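You operate a simulated robot arm through the tools that you are given. There is no shell and no other tool. Be economical: measure what you need, move in short steps, check, and stop when the job is done.

You run a simulated robot arm. Do the job below in one go: nothing can be reset, and whatever is moved stays where it is left.

## Task
Run about 50 mL of green powder into the jar on the turntable and shake it down.
Fine: fill at FILL by the display, turn back to LOAD, run the shaker till the powder stops sinking, then switch it off; leave the jar in its pocket and the other small jars alone.

Only the result counts: the job must be done as asked and must still hold three seconds after the hand-in. Knocking over, shifting, dropping, spilling or breaking anything else fails it.

## Robot
A 7-joint arm with a two-finger parallel gripper, fixed in place. Base frame: the origin is at the foot of the arm, x ahead of it, y to its left, z up; the work surface is at about z = 8. Lengths are in mm, angles in degrees, forces in N, time in s.
With the tool pointing down near the work surface it reaches from about 220 to 580 mm from the base axis. Its first joint turns from -66.0 to 66.0 degrees. Payload 2.5 kg.
Tool frame: the origin (TCP) lies between the finger pads and is the grasp point; the fingertips stand 23 mm ahead of it; z points along the fingers, y is the line along which they close. Largest opening 94 mm; finger width 38, thickness 10; the body of the gripper, 54 by 96 mm, starts 39 mm behind the TCP.
Orientation is that of the tool frame in the base frame, as a unit quaternion [x, y, z, w]. With the fingers straight down and closing along the base's y, the tool's x points along the base's -x, its y along +y and its z along -z.

## Interface
- The arm moves only by the tool move_arm. Its argument "motion" is text: rows parted by semicolons, each of 7 numbers parted by spaces: the shift along the tool's x, y, z in mm, then the turn, a rotation vector about the tool's x, y, z in degrees, then the finger opening in mm, from 0 to 94. In form: dx dy dz wx wy wz gripper; .... A call has 1 to 12 rows; each row is the pose to reach, as a shift and turn from the pose commanded when the call began, along the tool's axes at that moment. A row lasts 0.2 s, in which the tool goes at most 50 mm and 8.6 degrees; a call with a longer step from one row to the next is refused whole, and so is a gripper value outside its range. Where a pose cannot be reached the arm comes as near as it can. A force on the tool above 40 N (or 10 N above the force at the start of the call, whichever is more), or a blocked arm, ends the call early, and 0.2 s more pass. Each finger travels about 108 mm/s and halts on what it meets, pressing with about 20 N; the grip force reading is that of the motor and also rises with nothing between the fingers. The clock runs only during rows and for 0.2 s after the last one: add rows that repeat a pose to give the fingers time. The reply holds the time, the measured pose of the TCP, the force on the tool along the base axes, the opening and the grip force, in the units named above and with some noise, with the torque about the TCP (base axes, N m) and any sound that the robot's microphone picked up, and new pictures: "views" is both (left out), scene, wrist or none.
- Cameras (640 x 400 px; columns grow to the right, rows downward): "scene" is fixed at [144.6, -425.8, 558.7]; the picture's right is [0.58, -0.82, 0.00], its down [-0.36, -0.26, -0.90] and it looks along [0.73, 0.52, -0.44] (base axes); focal length 214 px, centre (320, 200). "wrist" rides on the gripper at [86, 16, -75] in the tool frame; the picture's right is [-0.18, 0.98, 0.00], its down [-0.58, -0.11, -0.81] and it looks along [-0.79, -0.15, 0.59] (tool axes); focal length 243 px, centre (320, 200). There is no depth. A picture from a camera that has moved, and an enlarged one, comes with that camera's place and axes in the base frame and with its lens.
- zoom(camera, box): a new picture of the part [left, top, right, bottom] of that camera's present view, enlarged. The clock stands still meanwhile.
- job_done(): hands the job in; it is judged then, once.

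Work in short steps. Places have to be worked out from the pictures, the camera data and where the tool is seen: move nearer, look again, correct. Check each grasp and each placing, and mend what went wrong. You have 120 turns and 200 pictures in all, those below and enlarged ones among them. Open the gripper and draw the arm clear of the work before you hand the job in, unless the task says otherwise; then end with one line.

The tools are called after "Request:" by a JSON object that holds its "op" and its "data". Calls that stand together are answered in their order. move_arm: Moves the arm, as the interface text tells. Its arguments: {"type":"object","properties":{"motion":{"type":"string"},"views":{"type":"string","enum":["both","scene","wrist","none"]}},"required":["motion"]} The other tools are called the same way: zoom (camera, box) takes an enlarged picture of a part of a camera's view; job_done () hands the job in.

At the start:

```text
clock: 0.0
position: [339.7, -16.0, 527.9]
orientation: [0.0, 1.0, 0.0, 0.0]
force: [-1.2, -0.4, -0.3]
torque: [0.01, -0.02, 0.01]
grip_width: 94.1
gripper_force: 0.0
```

scene: 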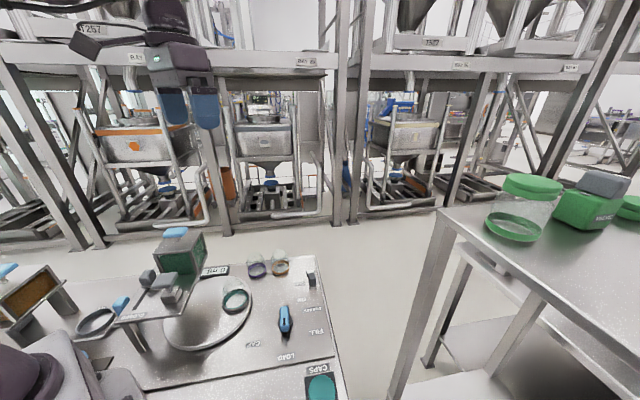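
wrist: 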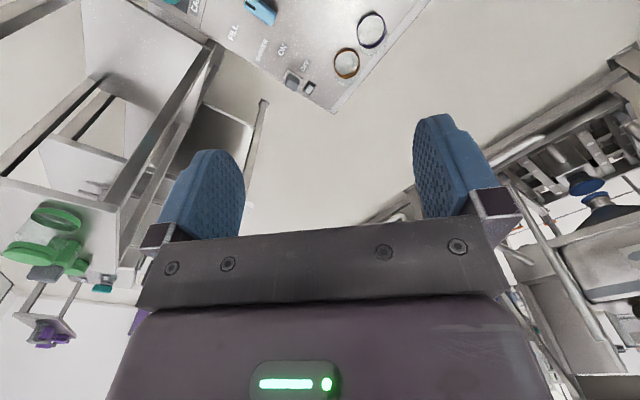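

The scene shows a turntable with a jar, a hopper with green powder, a lever (blue), and a shaker switch. I zoom in to identify the controls.

Request:
{"op": "zoom", "data": {"camera": "scene", "box": [100, 220, 260, 360]}}

Request:
{"op": "zoom", "data": {"camera": "scene", "box": [220, 240, 350, 400]}}

Request:
{"op": "zoom", "data": {"camera": "scene", "box": [0, 230, 140, 370]}}

```text
2.86 times, centred on (180, 290) of scene
camera zoom: at [144.6, -425.8, 558.7], right [0.58, -0.82, 0.0], down [-0.36, -0.26, -0.9], along [0.73, 0.52, -0.44], focal length 613 px, centre (720, -57)
```

zoom: 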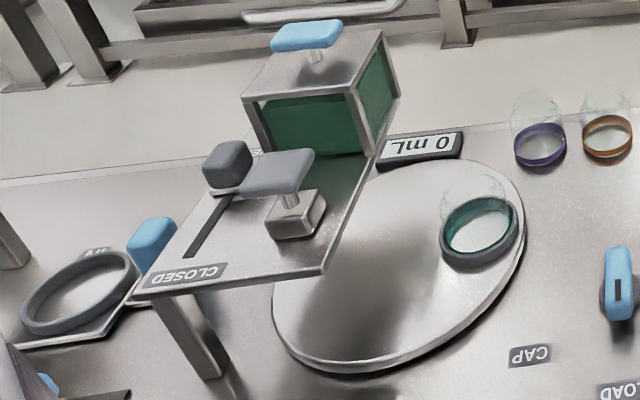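

```text
2.50 times, centred on (285, 320) of scene
camera zoom: at [144.6, -425.8, 558.7], right [0.58, -0.82, 0.0], down [-0.36, -0.26, -0.9], along [0.73, 0.52, -0.44], focal length 536 px, centre (408, -100)
```

zoom: 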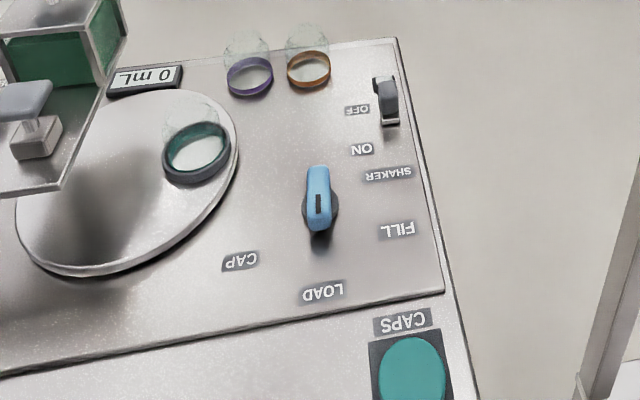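

```text
2.86 times, centred on (70, 300) of scene
camera zoom: at [144.6, -425.8, 558.7], right [0.58, -0.82, 0.0], down [-0.36, -0.26, -0.9], along [0.73, 0.52, -0.44], focal length 613 px, centre (1034, -86)
```

zoom: 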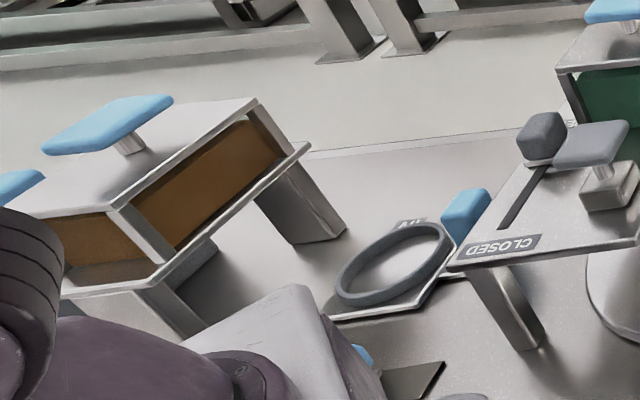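

The turntable sits near (284,54), the jar near (352,20), the knob near (373,-151) and the shaker switch near (540,-114). I tilt the wrist camera downward and move forward for a better view.

Request:
{"op": "move_arm", "data": {"motion": "-30 -20 0 0 8 0 94; -60 -40 0 0 16 0 94; -90 -60 0 0 24 0 94; -120 -60 0 0 30 0 94; -120 -60 0 0 30 0 94"}}

```text
clock: 1.2
position: [340.4, -96.2, 443.3]
orientation: [-0.001, 0.966, -0.001, -0.259]
force: [-1.0, -0.8, -0.6]
torque: [-0.02, 0.01, 0.0]
grip_width: 94.0
gripper_force: 0.1
out of reach, approached as far as the arm can: row 2, 3, 4, 5
camera wrist: at [303.3, -80.0, 550.8], right [0.16, 0.98, -0.09], down [0.91, -0.11, 0.41], along [0.39, -0.15, -0.91], focal length 243 px, centre (320, 200)
```

scene: 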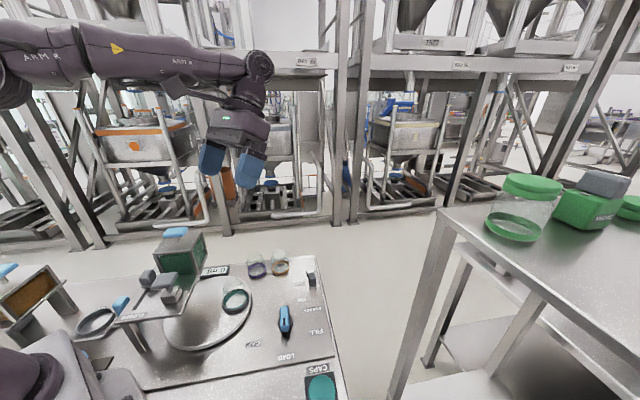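
wrist: 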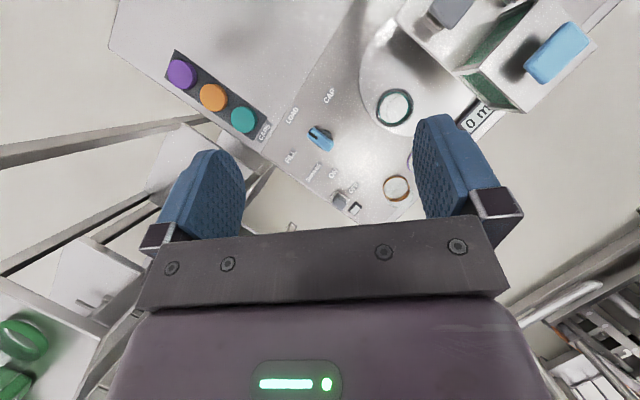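

A useful overhead view. I zoom in on the panel.

Request:
{"op": "zoom", "data": {"camera": "wrist", "box": [240, 60, 420, 230]}}

Request:
{"op": "zoom", "data": {"camera": "wrist", "box": [360, 0, 600, 150]}}

```text
2.35 times, centred on (330, 145) of wrist
camera zoom: at [303.3, -80.0, 550.8], right [0.16, 0.98, -0.09], down [0.91, -0.11, 0.41], along [0.39, -0.15, -0.91], focal length 571 px, centre (296, 329)
```

zoom: 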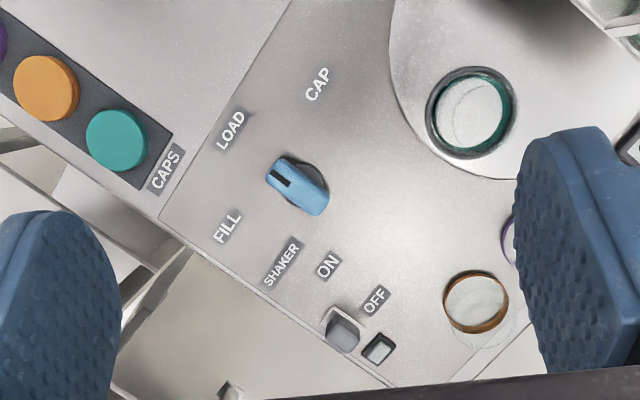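

```text
2.67 times, centred on (480, 75) of wrist
camera zoom: at [303.3, -80.0, 550.8], right [0.16, 0.98, -0.09], down [0.91, -0.11, 0.41], along [0.39, -0.15, -0.91], focal length 647 px, centre (-107, 533)
```

zoom: 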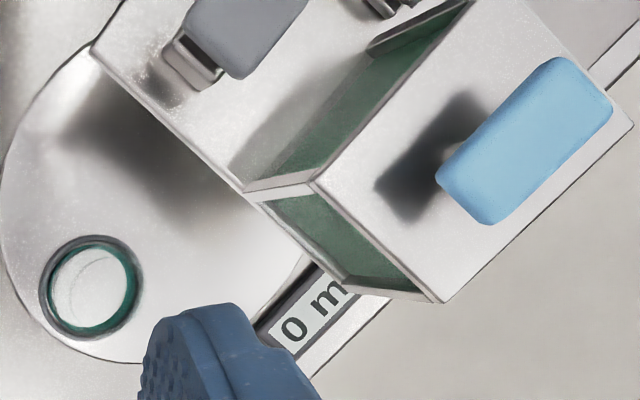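

Pointer is at LOAD, and knob angles work out to about -130° for LOAD and -71° for FILL. Now I move over toward the hopper gate to look at it.

Request:
{"op": "move_arm", "data": {"motion": "-10 30 17 0 0 0 94; -20 60 34 0 0 0 94; -30 90 51 0 0 0 94; -40 120 69 0 0 0 94; -40 120 69 0 0 0 94", "views": "wrist"}}

```text
clock: 2.4
position: [338.9, 26.2, 367.8]
orientation: [0.0, 0.966, 0.0, -0.259]
force: [0.3, -0.3, -1.3]
torque: [-0.01, 0.01, -0.02]
grip_width: 93.8
gripper_force: 0.0
camera wrist: at [301.0, 43.2, 474.3], right [0.16, 0.98, -0.09], down [0.91, -0.11, 0.41], along [0.39, -0.15, -0.91], focal length 243 px, centre (320, 200)
```

wrist: 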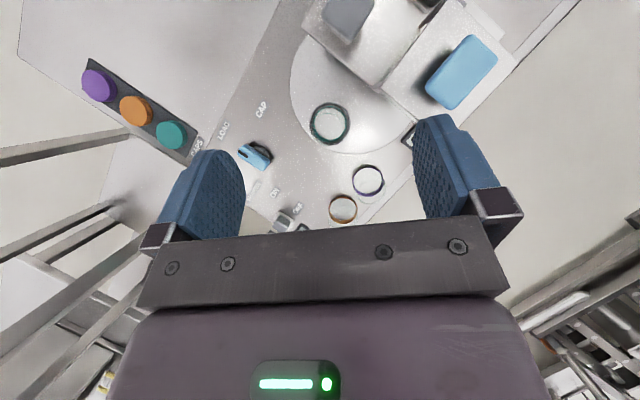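

The reference pose follows the reached pose. I tilt further to see the gate platform.

Request:
{"op": "move_arm", "data": {"motion": "0 15 0 0 8 0 94; 0 30 0 0 16 0 94; 0 40 0 0 24 0 94; 0 40 0 0 24 0 94", "views": "wrist"}}

```text
clock: 3.4
position: [324.2, 45.1, 362.0]
orientation: [0.005, 0.918, 0.018, -0.396]
force: [-0.8, 0.4, -0.6]
torque: [0.0, -0.05, 0.02]
grip_width: 94.1
gripper_force: 0.1
out of reach, approached as far as the arm can: row 2, 3, 4
camera wrist: at [319.0, 58.6, 474.6], right [0.15, 0.98, -0.11], down [0.98, -0.14, 0.13], along [0.11, -0.12, -0.99], focal length 243 px, centre (320, 200)
```

wrist: 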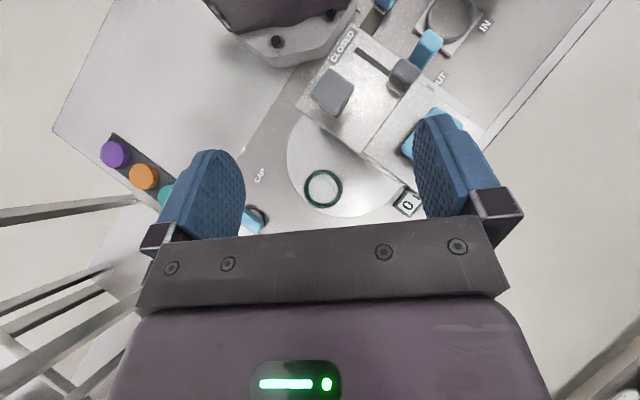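

Request:
{"op": "zoom", "data": {"camera": "wrist", "box": [290, 0, 510, 220]}}

```text
1.82 times, centred on (400, 110) of wrist
camera zoom: at [319.0, 58.6, 474.6], right [0.15, 0.98, -0.11], down [0.98, -0.14, 0.13], along [0.11, -0.12, -0.99], focal length 441 px, centre (174, 364)
```

zoom: 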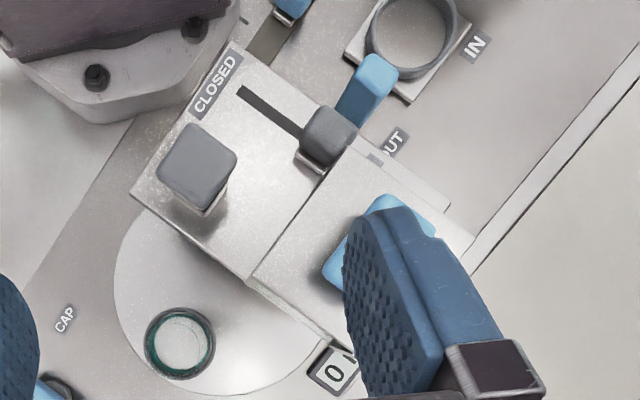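

The platform has a slot with a dark lever, CLOSED at one end, plus an IN/OUT slide. I shift to the left to see the other end's label.

Request:
{"op": "move_arm", "data": {"motion": "0 30 0 0 0 0 94; 0 60 0 0 0 0 94; 0 90 0 0 0 0 94; 0 90 0 0 0 0 94", "views": "wrist"}}

```text
clock: 4.4
position: [325.0, 135.7, 365.5]
orientation: [0.006, 0.918, 0.018, -0.395]
force: [0.6, -0.6, 0.1]
torque: [0.01, -0.01, 0.03]
grip_width: 94.0
gripper_force: 0.0
camera wrist: at [320.3, 149.1, 477.1], right [0.15, 0.98, -0.11], down [0.98, -0.14, 0.13], along [0.11, -0.12, -0.99], focal length 243 px, centre (320, 200)
```

wrist: 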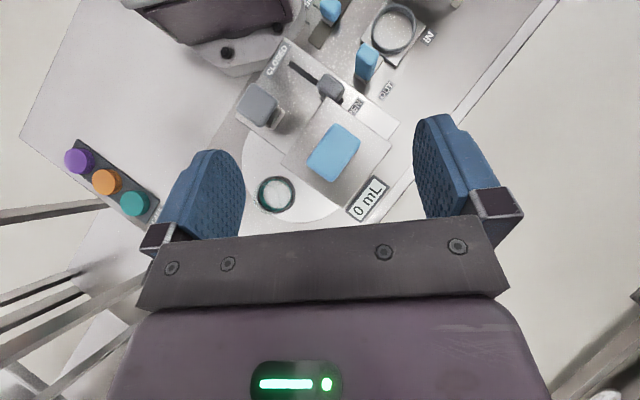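

Request:
{"op": "zoom", "data": {"camera": "wrist", "box": [230, 0, 450, 230]}}

Request:
{"op": "zoom", "data": {"camera": "wrist", "box": [260, 40, 380, 140]}}

```text
1.74 times, centred on (340, 115) of wrist
camera zoom: at [320.3, 149.1, 477.1], right [0.15, 0.98, -0.11], down [0.98, -0.14, 0.13], along [0.11, -0.12, -0.99], focal length 422 px, centre (285, 348)
```

zoom: 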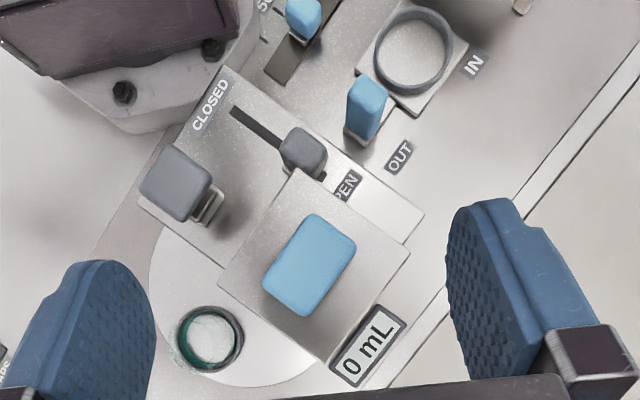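

```text
4.00 times, centred on (320, 90) of wrist
camera zoom: at [320.3, 149.1, 477.1], right [0.15, 0.98, -0.11], down [0.98, -0.14, 0.13], along [0.11, -0.12, -0.99], focal length 970 px, centre (320, 640)
```

zoom: 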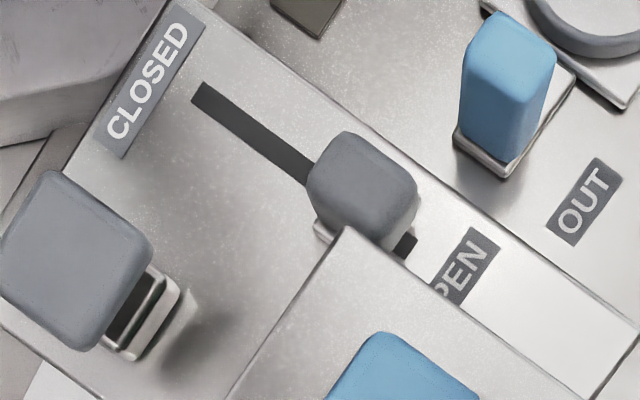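

The lever appears nearer the OPEN end, and there is a separate grey handle on a block. I look at the scene camera from its side angle to sort out these parts.

Request:
{"op": "zoom", "data": {"camera": "scene", "box": [110, 220, 220, 330]}}

Request:
{"op": "zoom", "data": {"camera": "wrist", "box": [270, 0, 450, 110]}}

```text
3.64 times, centred on (165, 275) of scene
camera zoom: at [144.6, -425.7, 558.7], right [0.58, -0.82, 0.0], down [-0.36, -0.26, -0.9], along [0.73, 0.52, -0.44], focal length 780 px, centre (884, -73)
```

zoom: 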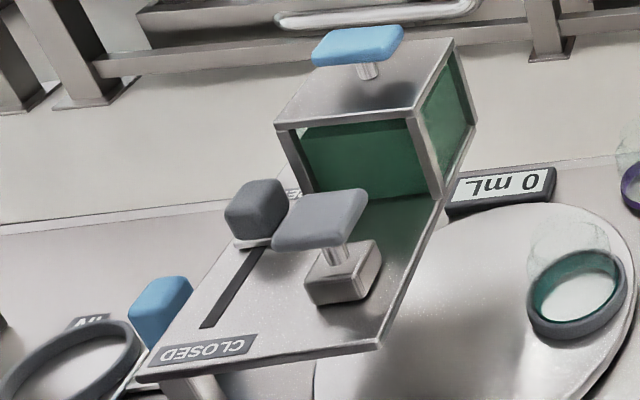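

```text
3.56 times, centred on (360, 55) of wrist
camera zoom: at [320.3, 149.1, 477.1], right [0.15, 0.98, -0.11], down [0.98, -0.14, 0.13], along [0.11, -0.12, -0.99], focal length 863 px, centre (178, 716)
```

zoom: 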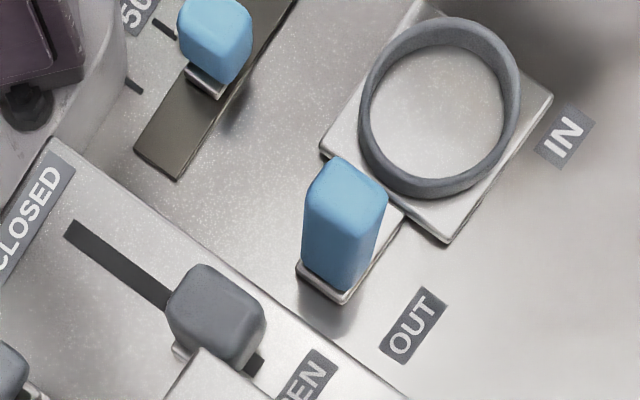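

Zooms are sharply re-rendered, so I zoom harder on the lever and grey handle.

Request:
{"op": "zoom", "data": {"camera": "scene", "box": [140, 260, 190, 310]}}

Request:
{"op": "zoom", "data": {"camera": "wrist", "box": [235, 60, 355, 140]}}

Request:
{"op": "zoom", "data": {"camera": "scene", "box": [0, 250, 80, 350]}}

```text
8.00 times, centred on (165, 285) of scene
camera zoom: at [144.6, -425.7, 558.7], right [0.58, -0.82, 0.0], down [-0.36, -0.26, -0.9], along [0.73, 0.52, -0.44], focal length 1716 px, centre (1560, -480)
```

zoom: 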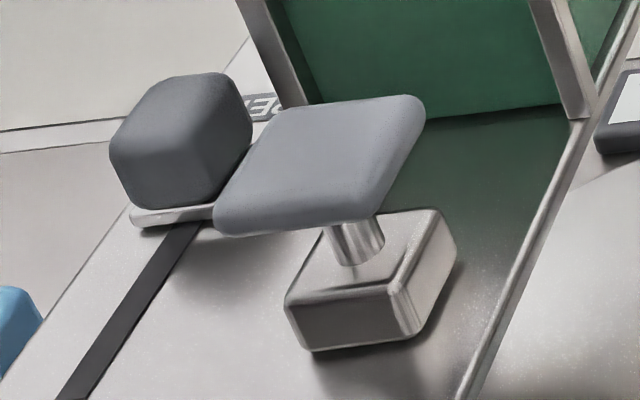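

```text
5.00 times, centred on (295, 100) of wrist
camera zoom: at [320.3, 149.1, 477.1], right [0.15, 0.98, -0.11], down [0.98, -0.14, 0.13], along [0.11, -0.12, -0.99], focal length 1213 px, centre (445, 700)
```

zoom: 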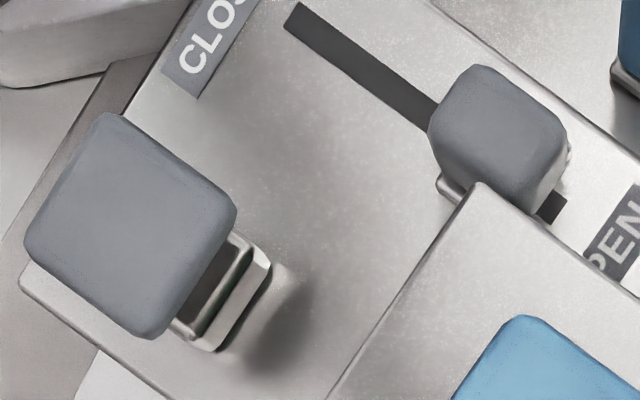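

```text
4.00 times, centred on (40, 300) of scene
camera zoom: at [144.6, -425.7, 558.7], right [0.58, -0.82, 0.0], down [-0.36, -0.26, -0.9], along [0.73, 0.52, -0.44], focal length 858 px, centre (1440, -200)
```

zoom: 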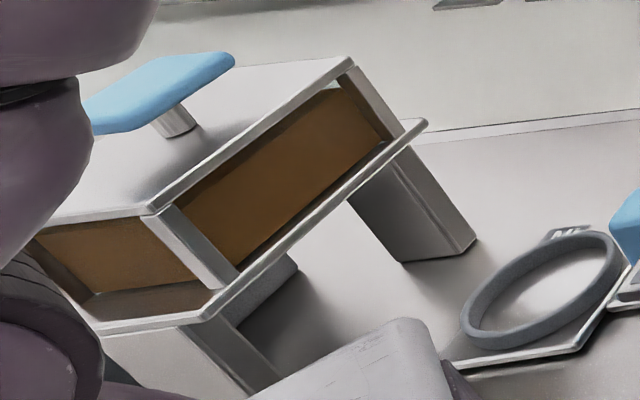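

Triangulating puts the lever at about (220,145, top 156) and the grey T-handle at about (228,54,184). Closing the gate before filling is the safe choice, so I straighten the tool above the lever.

Request:
{"op": "move_arm", "data": {"motion": "12 2 13 0 -8 0 94; 24 3 26 0 -16 0 94; 36 5 39 0 -24 0 94; 48 6 52 0 -32 0 94; 60 8 65 0 -40 0 94; 72 9 76 0 -46.6 0 94; 72 9 76 0 -46.6 0 94", "views": "none"}}

Request:
{"op": "move_arm", "data": {"motion": "0 0 0 0 0 8 94; 0 0 0 0 0 16 94; 0 0 0 0 0 24 94; 0 0 10 0 0 32 94; 0 0 20 0 0 40 94; 0 0 30 0 0 44 94; 0 0 30 0 0 44 94"}}

```text
clock: 6.0
position: [221.3, 144.8, 364.4]
orientation: [0.012, 1.0, 0.012, 0.001]
force: [0.5, 0.3, 0.5]
torque: [-0.03, 0.02, -0.02]
grip_width: 94.0
gripper_force: 0.1
```

```text
clock: 7.6
position: [220.3, 147.2, 334.3]
orientation: [0.387, 0.922, 0.013, -0.005]
force: [0.4, -0.4, 0.6]
torque: [-0.02, 0.0, -0.01]
grip_width: 94.4
gripper_force: 0.0
camera wrist: at [171.7, 217.7, 409.1], right [0.83, 0.56, 0.01], down [0.33, -0.51, 0.79], along [0.45, -0.65, -0.61], focal length 243 px, centre (320, 200)
```

scene: 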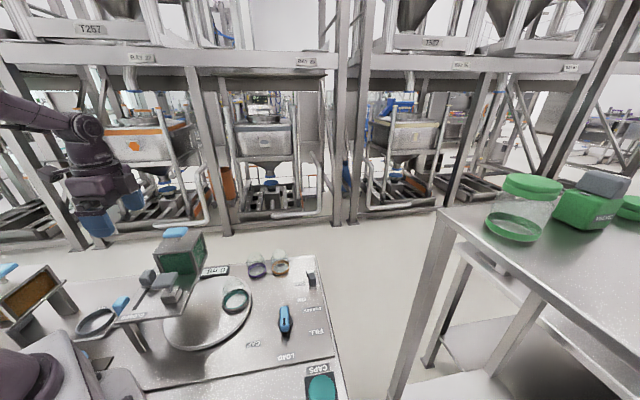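
wrist: 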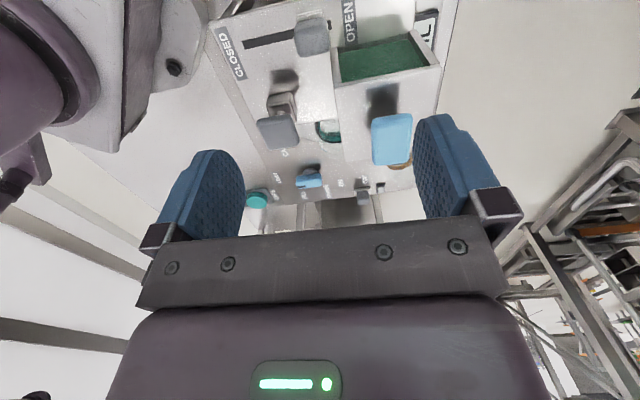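

Request:
{"op": "zoom", "data": {"camera": "wrist", "box": [200, 0, 460, 160]}}

```text
2.46 times, centred on (330, 80) of wrist
camera zoom: at [171.7, 217.7, 409.1], right [0.83, 0.56, 0.01], down [0.33, -0.51, 0.79], along [0.45, -0.65, -0.61], focal length 597 px, centre (295, 495)
```

zoom: 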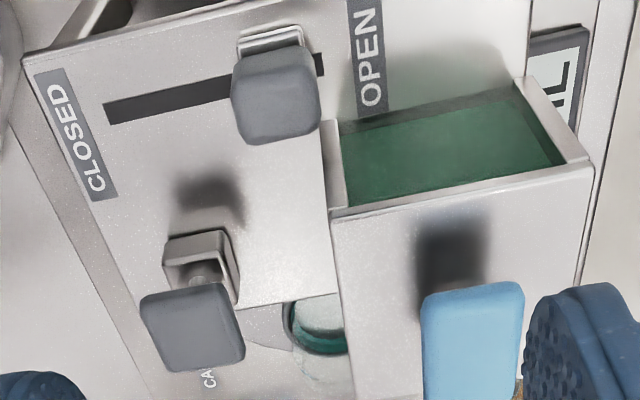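

The lever sits at (216,146.5), near the OPEN end of a slot from (167,96) to (230,160). I narrow the fingers to 60 and descend above it.

Request:
{"op": "move_arm", "data": {"motion": "2 -3.5 0 0 0 0 60; 2 -3.5 30 0 0 0 60; 2 -3.5 70 0 0 0 60; 2 -3.5 110 0 0 0 60; 2 -3.5 135 0 0 0 60; 2 -3.5 135 0 0 0 60"}}

```text
clock: 9.0
position: [218.0, 147.1, 197.2]
orientation: [0.386, 0.922, 0.013, -0.005]
force: [0.4, -0.2, 0.5]
torque: [-0.02, -0.01, 0.02]
grip_width: 60.1
gripper_force: 0.1
camera wrist: at [168.7, 218.7, 272.0], right [0.83, 0.56, 0.02], down [0.33, -0.51, 0.79], along [0.45, -0.65, -0.61], focal length 243 px, centre (320, 200)
```

scene: 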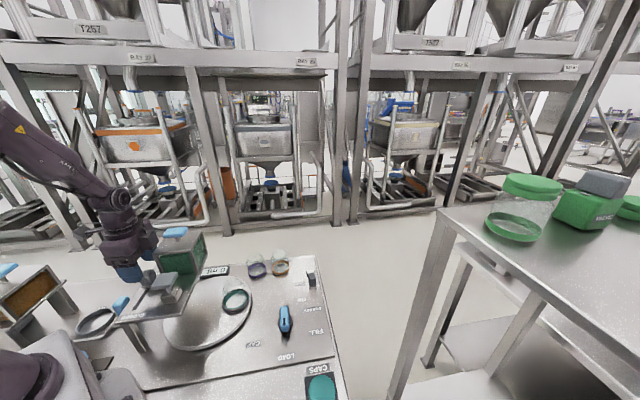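
wrist: 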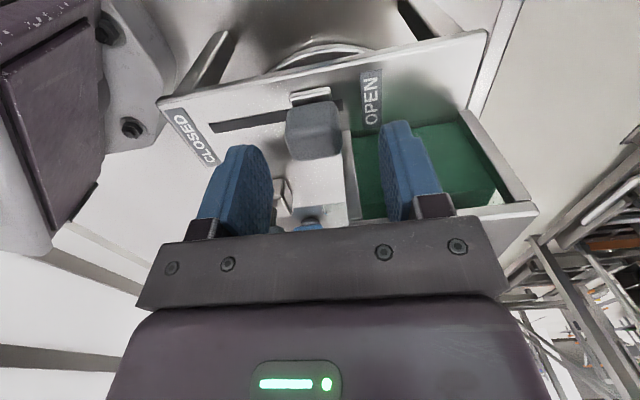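

Fingers straddle the lever. The hopper wall is about 23 mm to the inner side, so I offset 5 mm outward, descend to z≈172 and close.

Request:
{"op": "move_arm", "data": {"motion": "5 0 0 0 0 0 60; 5 0 12 0 0 0 60; 5 0 25 0 0 0 60; 5 0 25 0 0 0 45; 5 0 25 0 0 0 25; 5 0 25 0 0 0 20; 5 0 25 0 0 0 20"}}

```text
clock: 10.6
position: [211.6, 149.3, 171.8]
orientation: [0.385, 0.923, 0.006, -0.009]
force: [-15.5, -22.8, -5.7]
torque: [-0.43, 0.65, 0.61]
grip_width: 31.3
gripper_force: 44.3
camera wrist: at [163.7, 221.7, 247.0], right [0.83, 0.56, 0.0], down [0.34, -0.5, 0.79], along [0.45, -0.66, -0.61], focal length 243 px, centre (320, 200)
```

scene: 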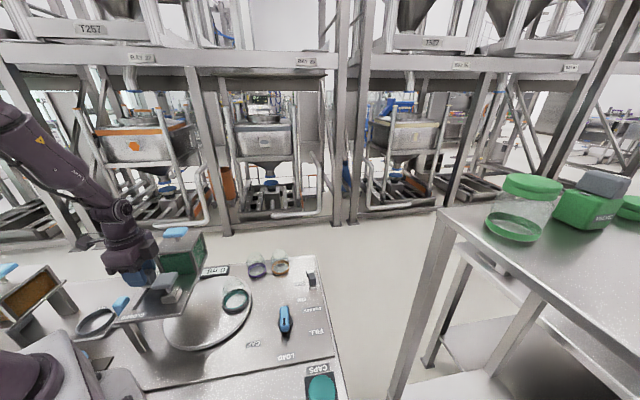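
wrist: 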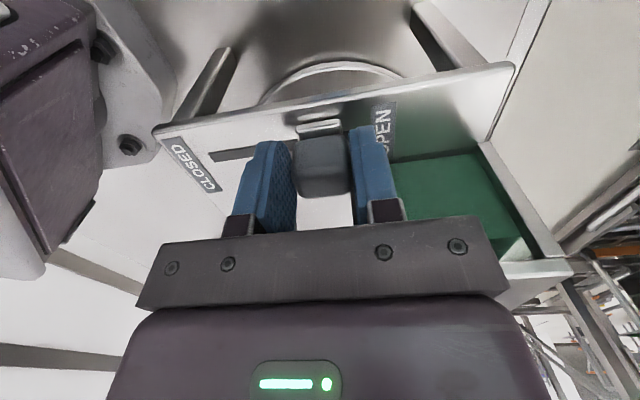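

Gripped (31 mm) with the lever holding firm. I now draw it toward CLOSED in small steps.

Request:
{"op": "move_arm", "data": {"motion": "0 -5 0 0 0 0 20; 0 -10 0 0 0 0 20; 0 -15 0 0 0 0 20", "views": "wrist"}}

```text
clock: 11.4
position: [204.3, 143.7, 172.9]
orientation: [0.385, 0.923, 0.012, -0.005]
force: [2.0, -1.2, -21.3]
torque: [-0.5, 0.25, 0.82]
grip_width: 31.6
gripper_force: 45.5
camera wrist: at [155.6, 214.0, 248.6], right [0.83, 0.56, 0.02], down [0.33, -0.51, 0.79], along [0.45, -0.65, -0.61], focal length 243 px, centre (320, 200)
```

wrist: 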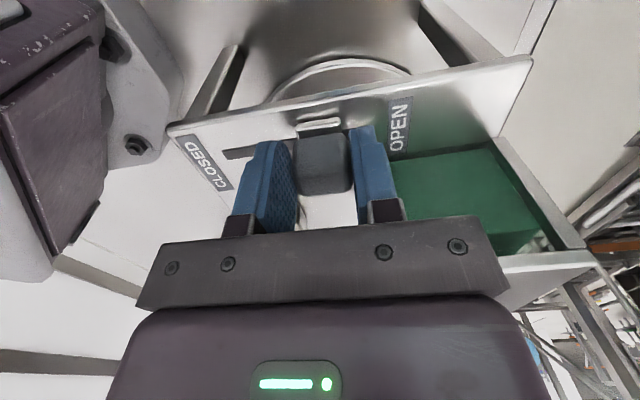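

The lever slides. Continuing toward CLOSED.

Request:
{"op": "move_arm", "data": {"motion": "0 -6 0 0 0 0 20; 0 -12 0 0 0 0 20; 0 -18 0 0 0 0 20; 0 -24 0 0 0 0 20; 0 -30 0 0 0 0 20", "views": "wrist"}}

```text
clock: 12.6
position: [187.5, 124.9, 173.6]
orientation: [0.387, 0.922, 0.014, -0.004]
force: [23.7, -23.1, -4.1]
torque: [-0.75, 0.06, 0.69]
grip_width: 31.8
gripper_force: 45.5
out of reach, approached as far as the arm can: row 5
camera wrist: at [138.3, 197.1, 248.6], right [0.83, 0.56, 0.02], down [0.33, -0.51, 0.79], along [0.45, -0.65, -0.61], focal length 243 px, centre (320, 200)
```

wrist: 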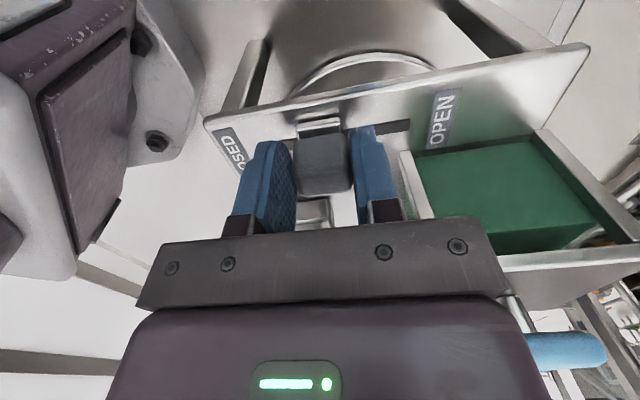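

The lever moved about 35 mm, but the arm is at its inner reach limit. I release, lift, and will push the rest of the way with closed fingers from the OPEN side.

Request:
{"op": "move_arm", "data": {"motion": "0 4 0 0 0 0 40; 0 4 0 0 0 0 55; 0 4 -25 0 0 0 60; 0 4 -50 0 0 0 60; 0 4 -50 0 0 0 60"}}

Request:
{"op": "zoom", "data": {"camera": "wrist", "box": [200, 0, 500, 190]}}

Request:
{"op": "zoom", "data": {"camera": "scene", "box": [110, 220, 260, 330]}}

```text
clock: 13.8
position: [188.7, 128.4, 225.0]
orientation: [0.386, 0.922, 0.013, -0.005]
force: [-0.1, 0.4, 0.5]
torque: [-0.03, -0.02, 0.01]
grip_width: 59.9
gripper_force: 0.0
camera wrist: at [139.6, 199.1, 300.1], right [0.83, 0.56, 0.01], down [0.33, -0.51, 0.79], along [0.45, -0.65, -0.61], focal length 243 px, centre (320, 200)
```

scene: 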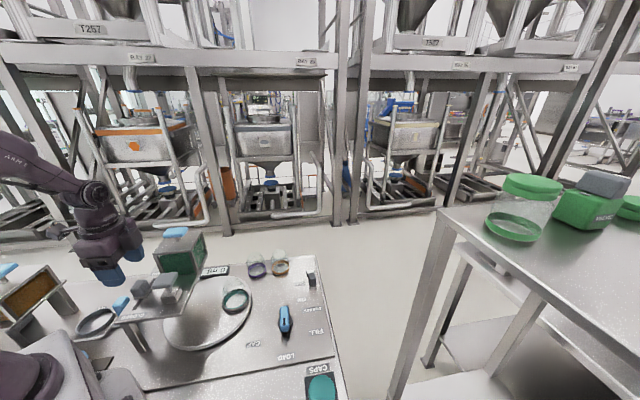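
wrist: 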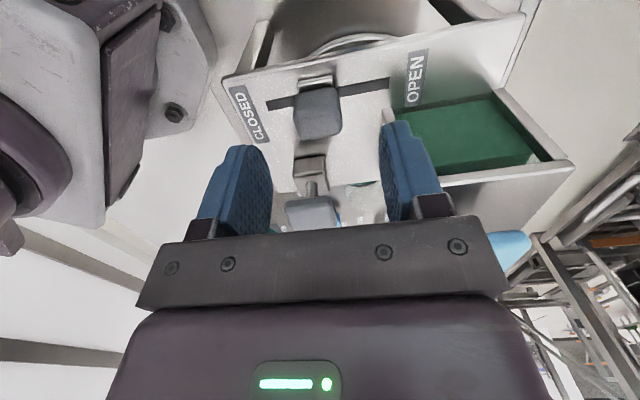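

```text
2.11 times, centred on (350, 95) of wrist
camera zoom: at [139.6, 199.1, 300.1], right [0.83, 0.56, 0.01], down [0.33, -0.51, 0.79], along [0.45, -0.65, -0.61], focal length 511 px, centre (257, 421)
```

zoom: 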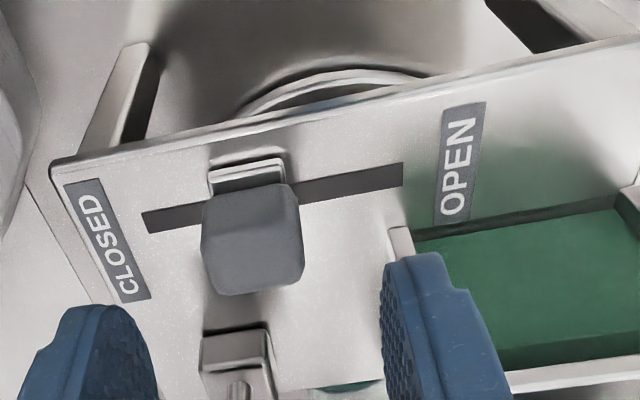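

```text
3.64 times, centred on (185, 275) of scene
camera zoom: at [144.6, -425.8, 558.7], right [0.58, -0.82, 0.0], down [-0.36, -0.26, -0.9], along [0.73, 0.52, -0.44], focal length 780 px, centre (811, -73)
```

zoom: 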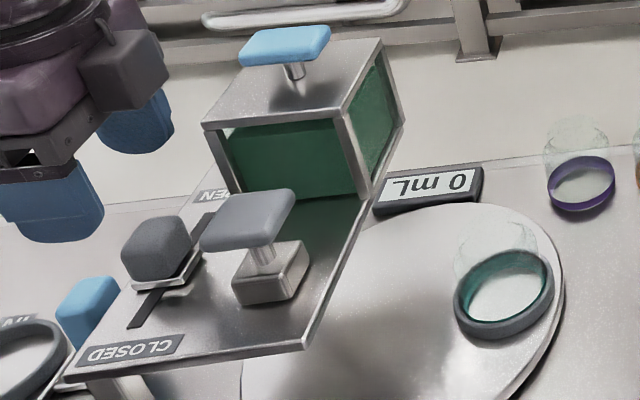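

About 12 mm of travel remains. I close the fingers, come down on the OPEN side of the lever and push.

Request:
{"op": "move_arm", "data": {"motion": "0 15 0 0 0 0 40; 0 29 0 0 0 0 20; 0 29 0 0 0 0 0; 0 29 0 0 0 0 0; 0 29 25 0 0 0 0; 0 29 52 0 0 0 0; 0 29 52 0 0 0 0"}}

```text
clock: 15.4
position: [209.4, 147.7, 171.8]
orientation: [0.386, 0.922, 0.013, -0.005]
force: [-0.2, -0.4, 0.2]
torque: [0.0, 0.0, 0.02]
grip_width: 0.2
gripper_force: 20.0
camera wrist: at [160.1, 219.3, 246.7], right [0.83, 0.56, 0.02], down [0.33, -0.51, 0.79], along [0.45, -0.65, -0.61], focal length 243 px, centre (320, 200)
```

scene: 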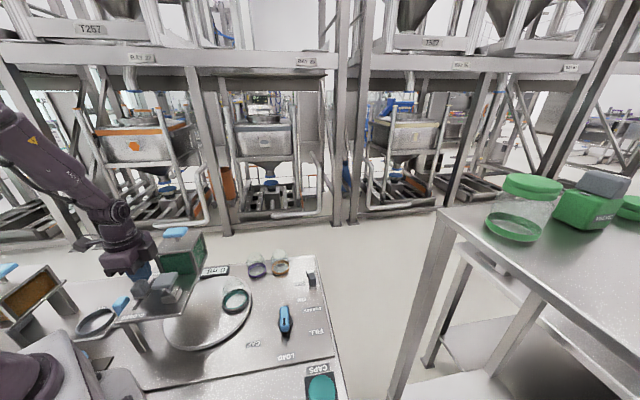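
wrist: 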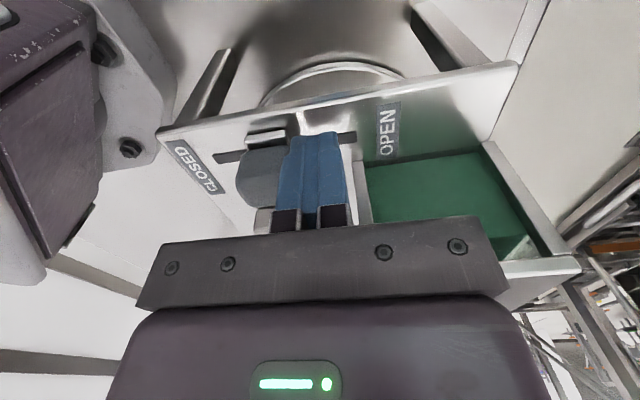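

Fingers are adjacent to the lever on the OPEN side. Now I push toward CLOSED.

Request:
{"op": "move_arm", "data": {"motion": "0 -4 0 0 0 0 0; 0 -8 0 0 0 0 0; 0 -12 0 0 0 0 0; 0 -16 0 0 0 0 0; 0 -20 0 0 0 0 0; 0 -24 0 0 0 0 0", "views": "wrist"}}

Request:
{"op": "zoom", "data": {"camera": "wrist", "box": [180, 80, 440, 240]}}

```text
clock: 16.8
position: [192.0, 132.4, 171.9]
orientation: [0.386, 0.922, 0.012, -0.006]
force: [-0.3, -0.4, -0.1]
torque: [-0.02, 0.01, 0.03]
grip_width: 0.0
gripper_force: 19.8
camera wrist: at [143.4, 204.4, 246.9], right [0.83, 0.56, 0.02], down [0.33, -0.51, 0.79], along [0.45, -0.65, -0.61], focal length 243 px, centre (320, 200)
```

wrist: 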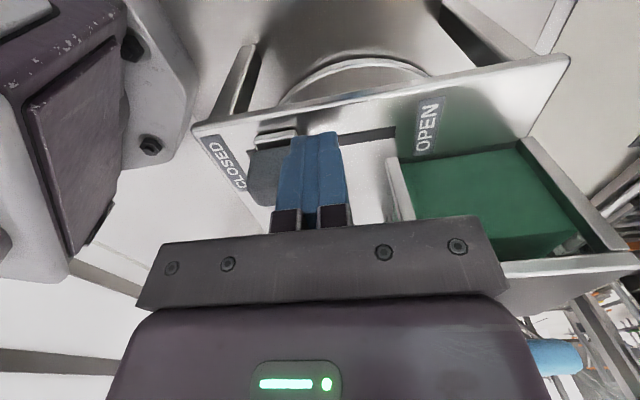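

```text
2.46 times, centred on (310, 160) of wrist
camera zoom: at [143.4, 204.4, 246.9], right [0.83, 0.56, 0.02], down [0.33, -0.51, 0.79], along [0.45, -0.65, -0.61], focal length 597 px, centre (345, 298)
```

zoom: 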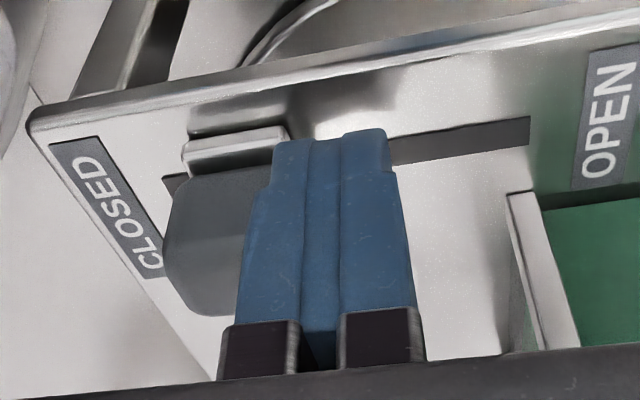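

The lever is nearly at the CLOSED end. I nudge a few more mm to feel the stop.

Request:
{"op": "move_arm", "data": {"motion": "0 -2 0 0 0 0 0; 0 -4 0 0 0 0 0; 0 -6 0 0 0 0 0; 0 -6 0 0 0 0 0", "views": "wrist"}}

Request:
{"op": "zoom", "data": {"camera": "wrist", "box": [180, 80, 440, 240]}}

```text
clock: 17.8
position: [191.9, 131.9, 173.2]
orientation: [0.385, 0.923, 0.019, 0.0]
force: [17.4, 24.9, 0.1]
torque: [0.13, -0.08, 0.25]
grip_width: 0.1
gripper_force: 20.0
camera wrist: at [141.1, 202.3, 248.0], right [0.83, 0.56, 0.03], down [0.32, -0.52, 0.79], along [0.46, -0.65, -0.61], focal length 243 px, centre (320, 200)
```

wrist: 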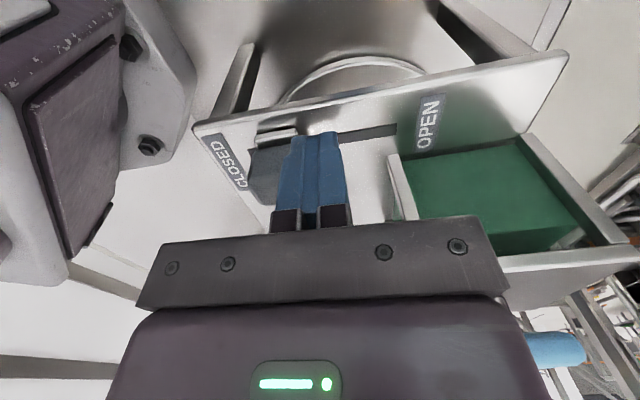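

```text
2.46 times, centred on (310, 160) of wrist
camera zoom: at [141.1, 202.3, 248.0], right [0.83, 0.56, 0.03], down [0.32, -0.52, 0.79], along [0.46, -0.65, -0.61], focal length 597 px, centre (345, 298)
```

zoom: 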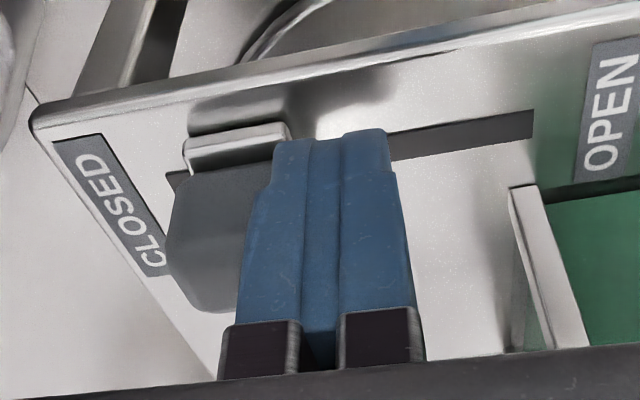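

Hard stop felt: the gate is closed. Now I back off, rise, and travel to the knob with the fingers set to straddle its handle.

Request:
{"op": "move_arm", "data": {"motion": "0 6 0 0 0 0 0; 0 6 -40 0 0 0 20; 0 6 -80 0 0 0 50; 0 6 -120 0 0 0 60; 0 6 -150 0 0 0 60", "views": "none"}}

Request:
{"op": "move_arm", "data": {"motion": "-30 -5 0 0 0 7.8 60; -60 -10 0 0 0 15.6 60; -90 -15 0 0 0 23.4 60; -120 -20 0 0 0 31.2 60; -150 -25 0 0 0 39 60; -180 -30 0 0 0 46.8 60; -210 -35 0 0 0 54.6 60; -240 -40 0 0 0 62.4 60; -270 -45 0 0 0 70.2 60; -300 -50 0 0 0 78 60; -328 -58 0 0 0 85.5 60; -328 -58 0 0 0 85.5 60"}}

```text
clock: 18.3
position: [197.2, 136.4, 185.6]
orientation: [0.384, 0.923, 0.021, 0.0]
force: [7.7, 14.3, 9.5]
torque: [0.1, -0.13, 0.07]
grip_width: 12.9
gripper_force: 0.1
stopped in row 2: the force on the tool passed its limit at 63 N (the readings are from after the stop); the commanded pose is now the measured one
```

```text
clock: 18.6
position: [205.9, 140.3, 187.6]
orientation: [0.392, 0.919, 0.036, 0.007]
force: [29.3, 30.3, -23.2]
torque: [1.29, -0.86, 0.55]
grip_width: 31.8
gripper_force: 0.2
stopped in row 1: the force on the tool passed its limit at 54 N (the readings are from after the stop); the commanded pose is now the measured one
camera wrist: at [154.4, 209.1, 263.5], right [0.84, 0.55, 0.07], down [0.29, -0.54, 0.79], along [0.47, -0.64, -0.61], focal length 243 px, centre (320, 200)
```

scene: 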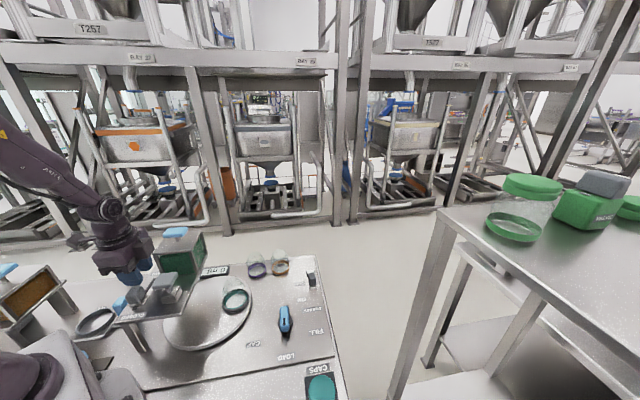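
wrist: 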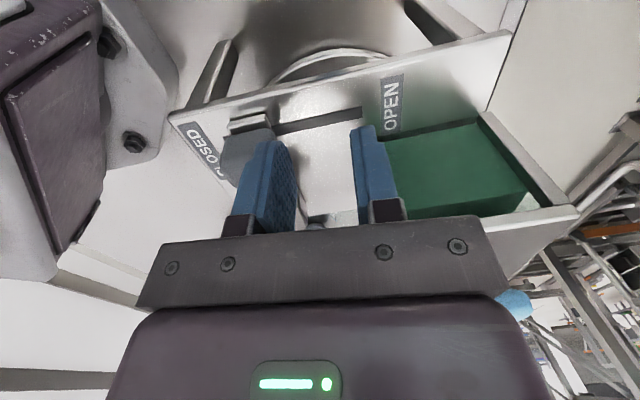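

The early finger opening pressed on the lever; I should have opened only when clear. I rise straight up with the opening kept, then check.

Request:
{"op": "move_arm", "data": {"motion": "0 0 0 0 0 0 28; 0 0 -20 0 0 0 28; 0 0 -60 0 0 0 28; 0 0 -100 0 0 0 28; 0 0 -140 0 0 0 28; 0 0 -140 0 0 0 28"}}

Request:
{"op": "zoom", "data": {"camera": "scene", "box": [110, 220, 260, 330]}}

Request:
{"op": "zoom", "data": {"camera": "wrist", "box": [200, 0, 460, 160]}}

```text
clock: 20.0
position: [197.4, 128.5, 326.5]
orientation: [0.394, 0.919, 0.024, 0.0]
force: [-0.3, -0.7, 0.1]
torque: [0.06, 0.0, -0.02]
grip_width: 28.0
gripper_force: 0.2
camera wrist: at [148.0, 199.3, 401.8], right [0.84, 0.54, 0.04], down [0.31, -0.53, 0.79], along [0.45, -0.65, -0.61], focal length 243 px, centre (320, 200)
```

scene: 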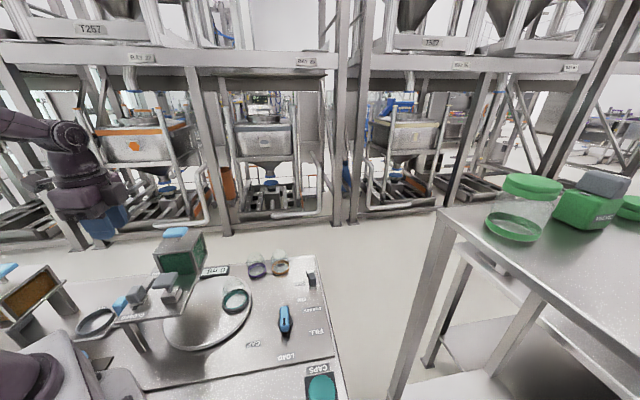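
wrist: 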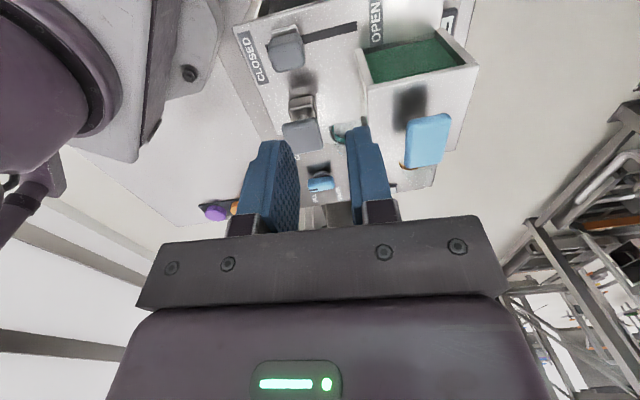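

```text
3.64 times, centred on (185, 275) of scene
camera zoom: at [144.6, -425.8, 558.7], right [0.58, -0.82, 0.0], down [-0.36, -0.26, -0.9], along [0.73, 0.52, -0.44], focal length 780 px, centre (811, -73)
```

zoom: 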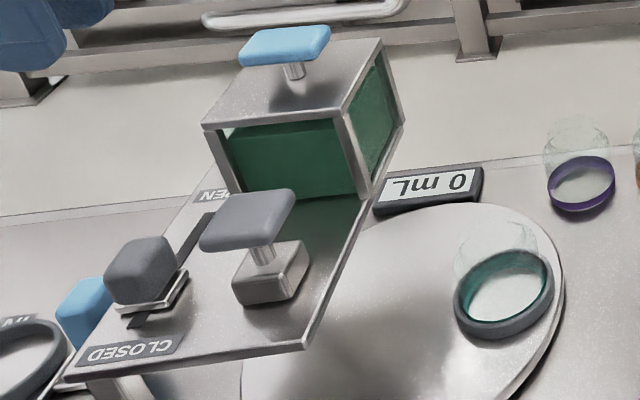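

```text
2.46 times, centred on (330, 80) of wrist
camera zoom: at [148.0, 199.3, 401.8], right [0.84, 0.54, 0.04], down [0.31, -0.53, 0.79], along [0.45, -0.65, -0.61], focal length 597 px, centre (295, 495)
```

zoom: 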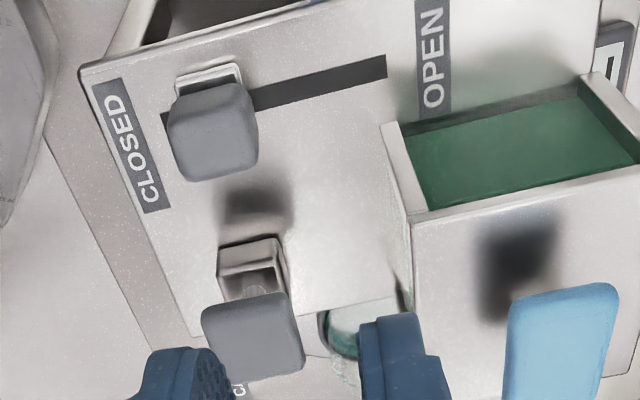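

Lever fully at CLOSED and the hopper undisturbed. Now travelling to above the knob.

Request:
{"op": "move_arm", "data": {"motion": "-30 -5 0 0 0 7.6 28; -60 -10 0 0 0 15.2 28; -90 -14 0 0 0 22.8 30; -120 -18 0 0 0 30.4 40; -150 -22 0 0 0 38 50; -180 -26 0 0 0 45.6 60; -210 -30 0 0 0 53.2 60; -240 -35 0 0 0 60.8 60; -270 -40 0 0 0 68.4 60; -300 -44 0 0 0 76 60; -323 -48 0 0 0 83.6 60; -323 -48 0 0 0 83.6 60"}}

```text
clock: 22.6
position: [385.5, -141.5, 319.0]
orientation: [0.906, 0.422, 0.018, -0.017]
force: [0.5, -0.4, 1.1]
torque: [-0.02, 0.02, -0.02]
grip_width: 60.0
gripper_force: 0.1
camera wrist: at [451.6, -87.4, 395.3], right [0.63, -0.77, -0.02], down [-0.47, -0.41, 0.78], along [-0.61, -0.48, -0.63], focal length 243 px, centre (320, 200)
```

scene: 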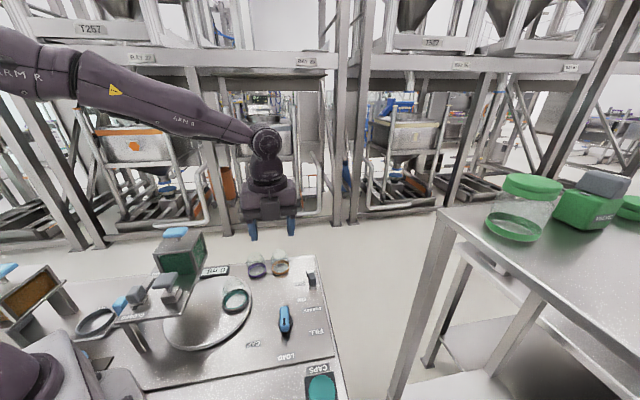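
wrist: 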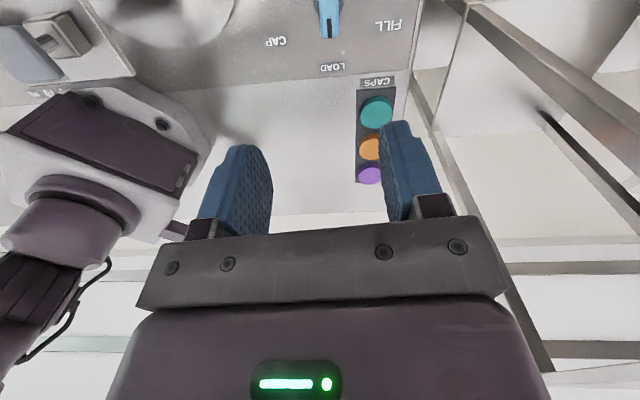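

Request:
{"op": "zoom", "data": {"camera": "wrist", "box": [240, 0, 440, 110]}}

```text
3.20 times, centred on (340, 55) of wrist
camera zoom: at [451.6, -87.4, 395.3], right [0.63, -0.77, -0.02], down [-0.47, -0.41, 0.78], along [-0.61, -0.48, -0.63], focal length 776 px, centre (256, 664)
```

zoom: 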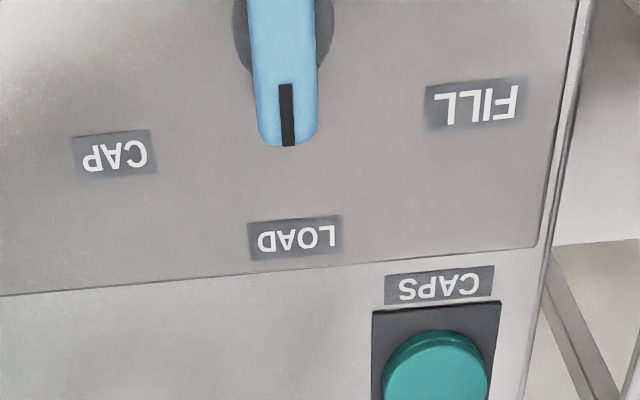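

I level the tool, come lower and shift slightly to see the whole knob.

Request:
{"op": "move_arm", "data": {"motion": "15 0 30 -0.9 -2.7 0 60; 30 0 65 -0.9 -2.7 0 60; 45 0 100 -0.9 -2.7 0 60; 45 0 130 -0.9 -2.7 0 60; 45 0 130 -0.9 -2.7 0 60", "views": "wrist"}}

Request:
{"op": "zoom", "data": {"camera": "wrist", "box": [220, 0, 460, 150]}}

```text
clock: 23.8
position: [416.2, -101.5, 190.3]
orientation: [0.907, 0.422, 0.0, 0.0]
force: [0.8, 0.1, -0.1]
torque: [0.0, -0.02, 0.0]
grip_width: 60.0
gripper_force: 0.0
camera wrist: at [483.7, -45.6, 263.4], right [0.63, -0.77, 0.0], down [-0.46, -0.37, 0.81], along [-0.62, -0.51, -0.59], focal length 243 px, centre (320, 200)
```

wrist: 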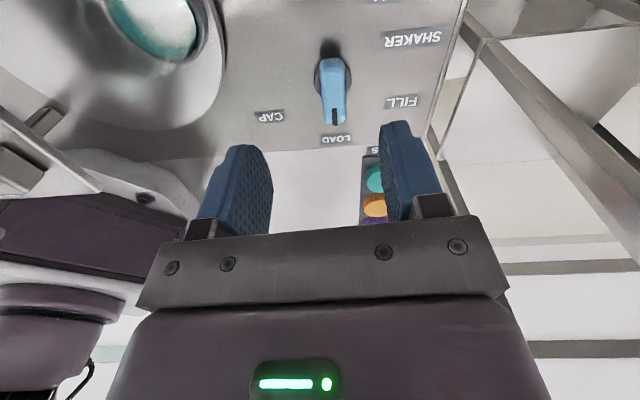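

```text
2.67 times, centred on (340, 75) of wrist
camera zoom: at [483.7, -45.6, 263.4], right [0.63, -0.77, 0.0], down [-0.46, -0.37, 0.81], along [-0.62, -0.51, -0.59], focal length 647 px, centre (267, 533)
```

zoom: 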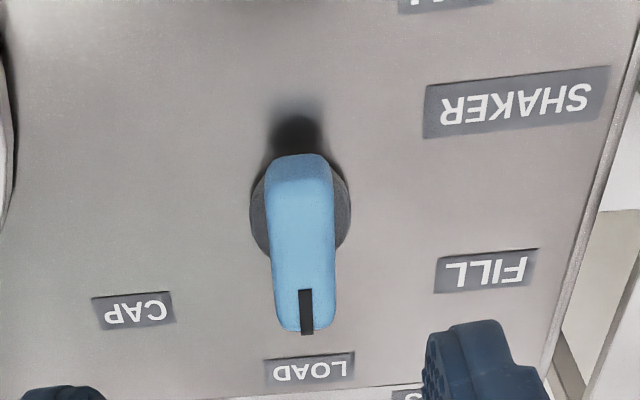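

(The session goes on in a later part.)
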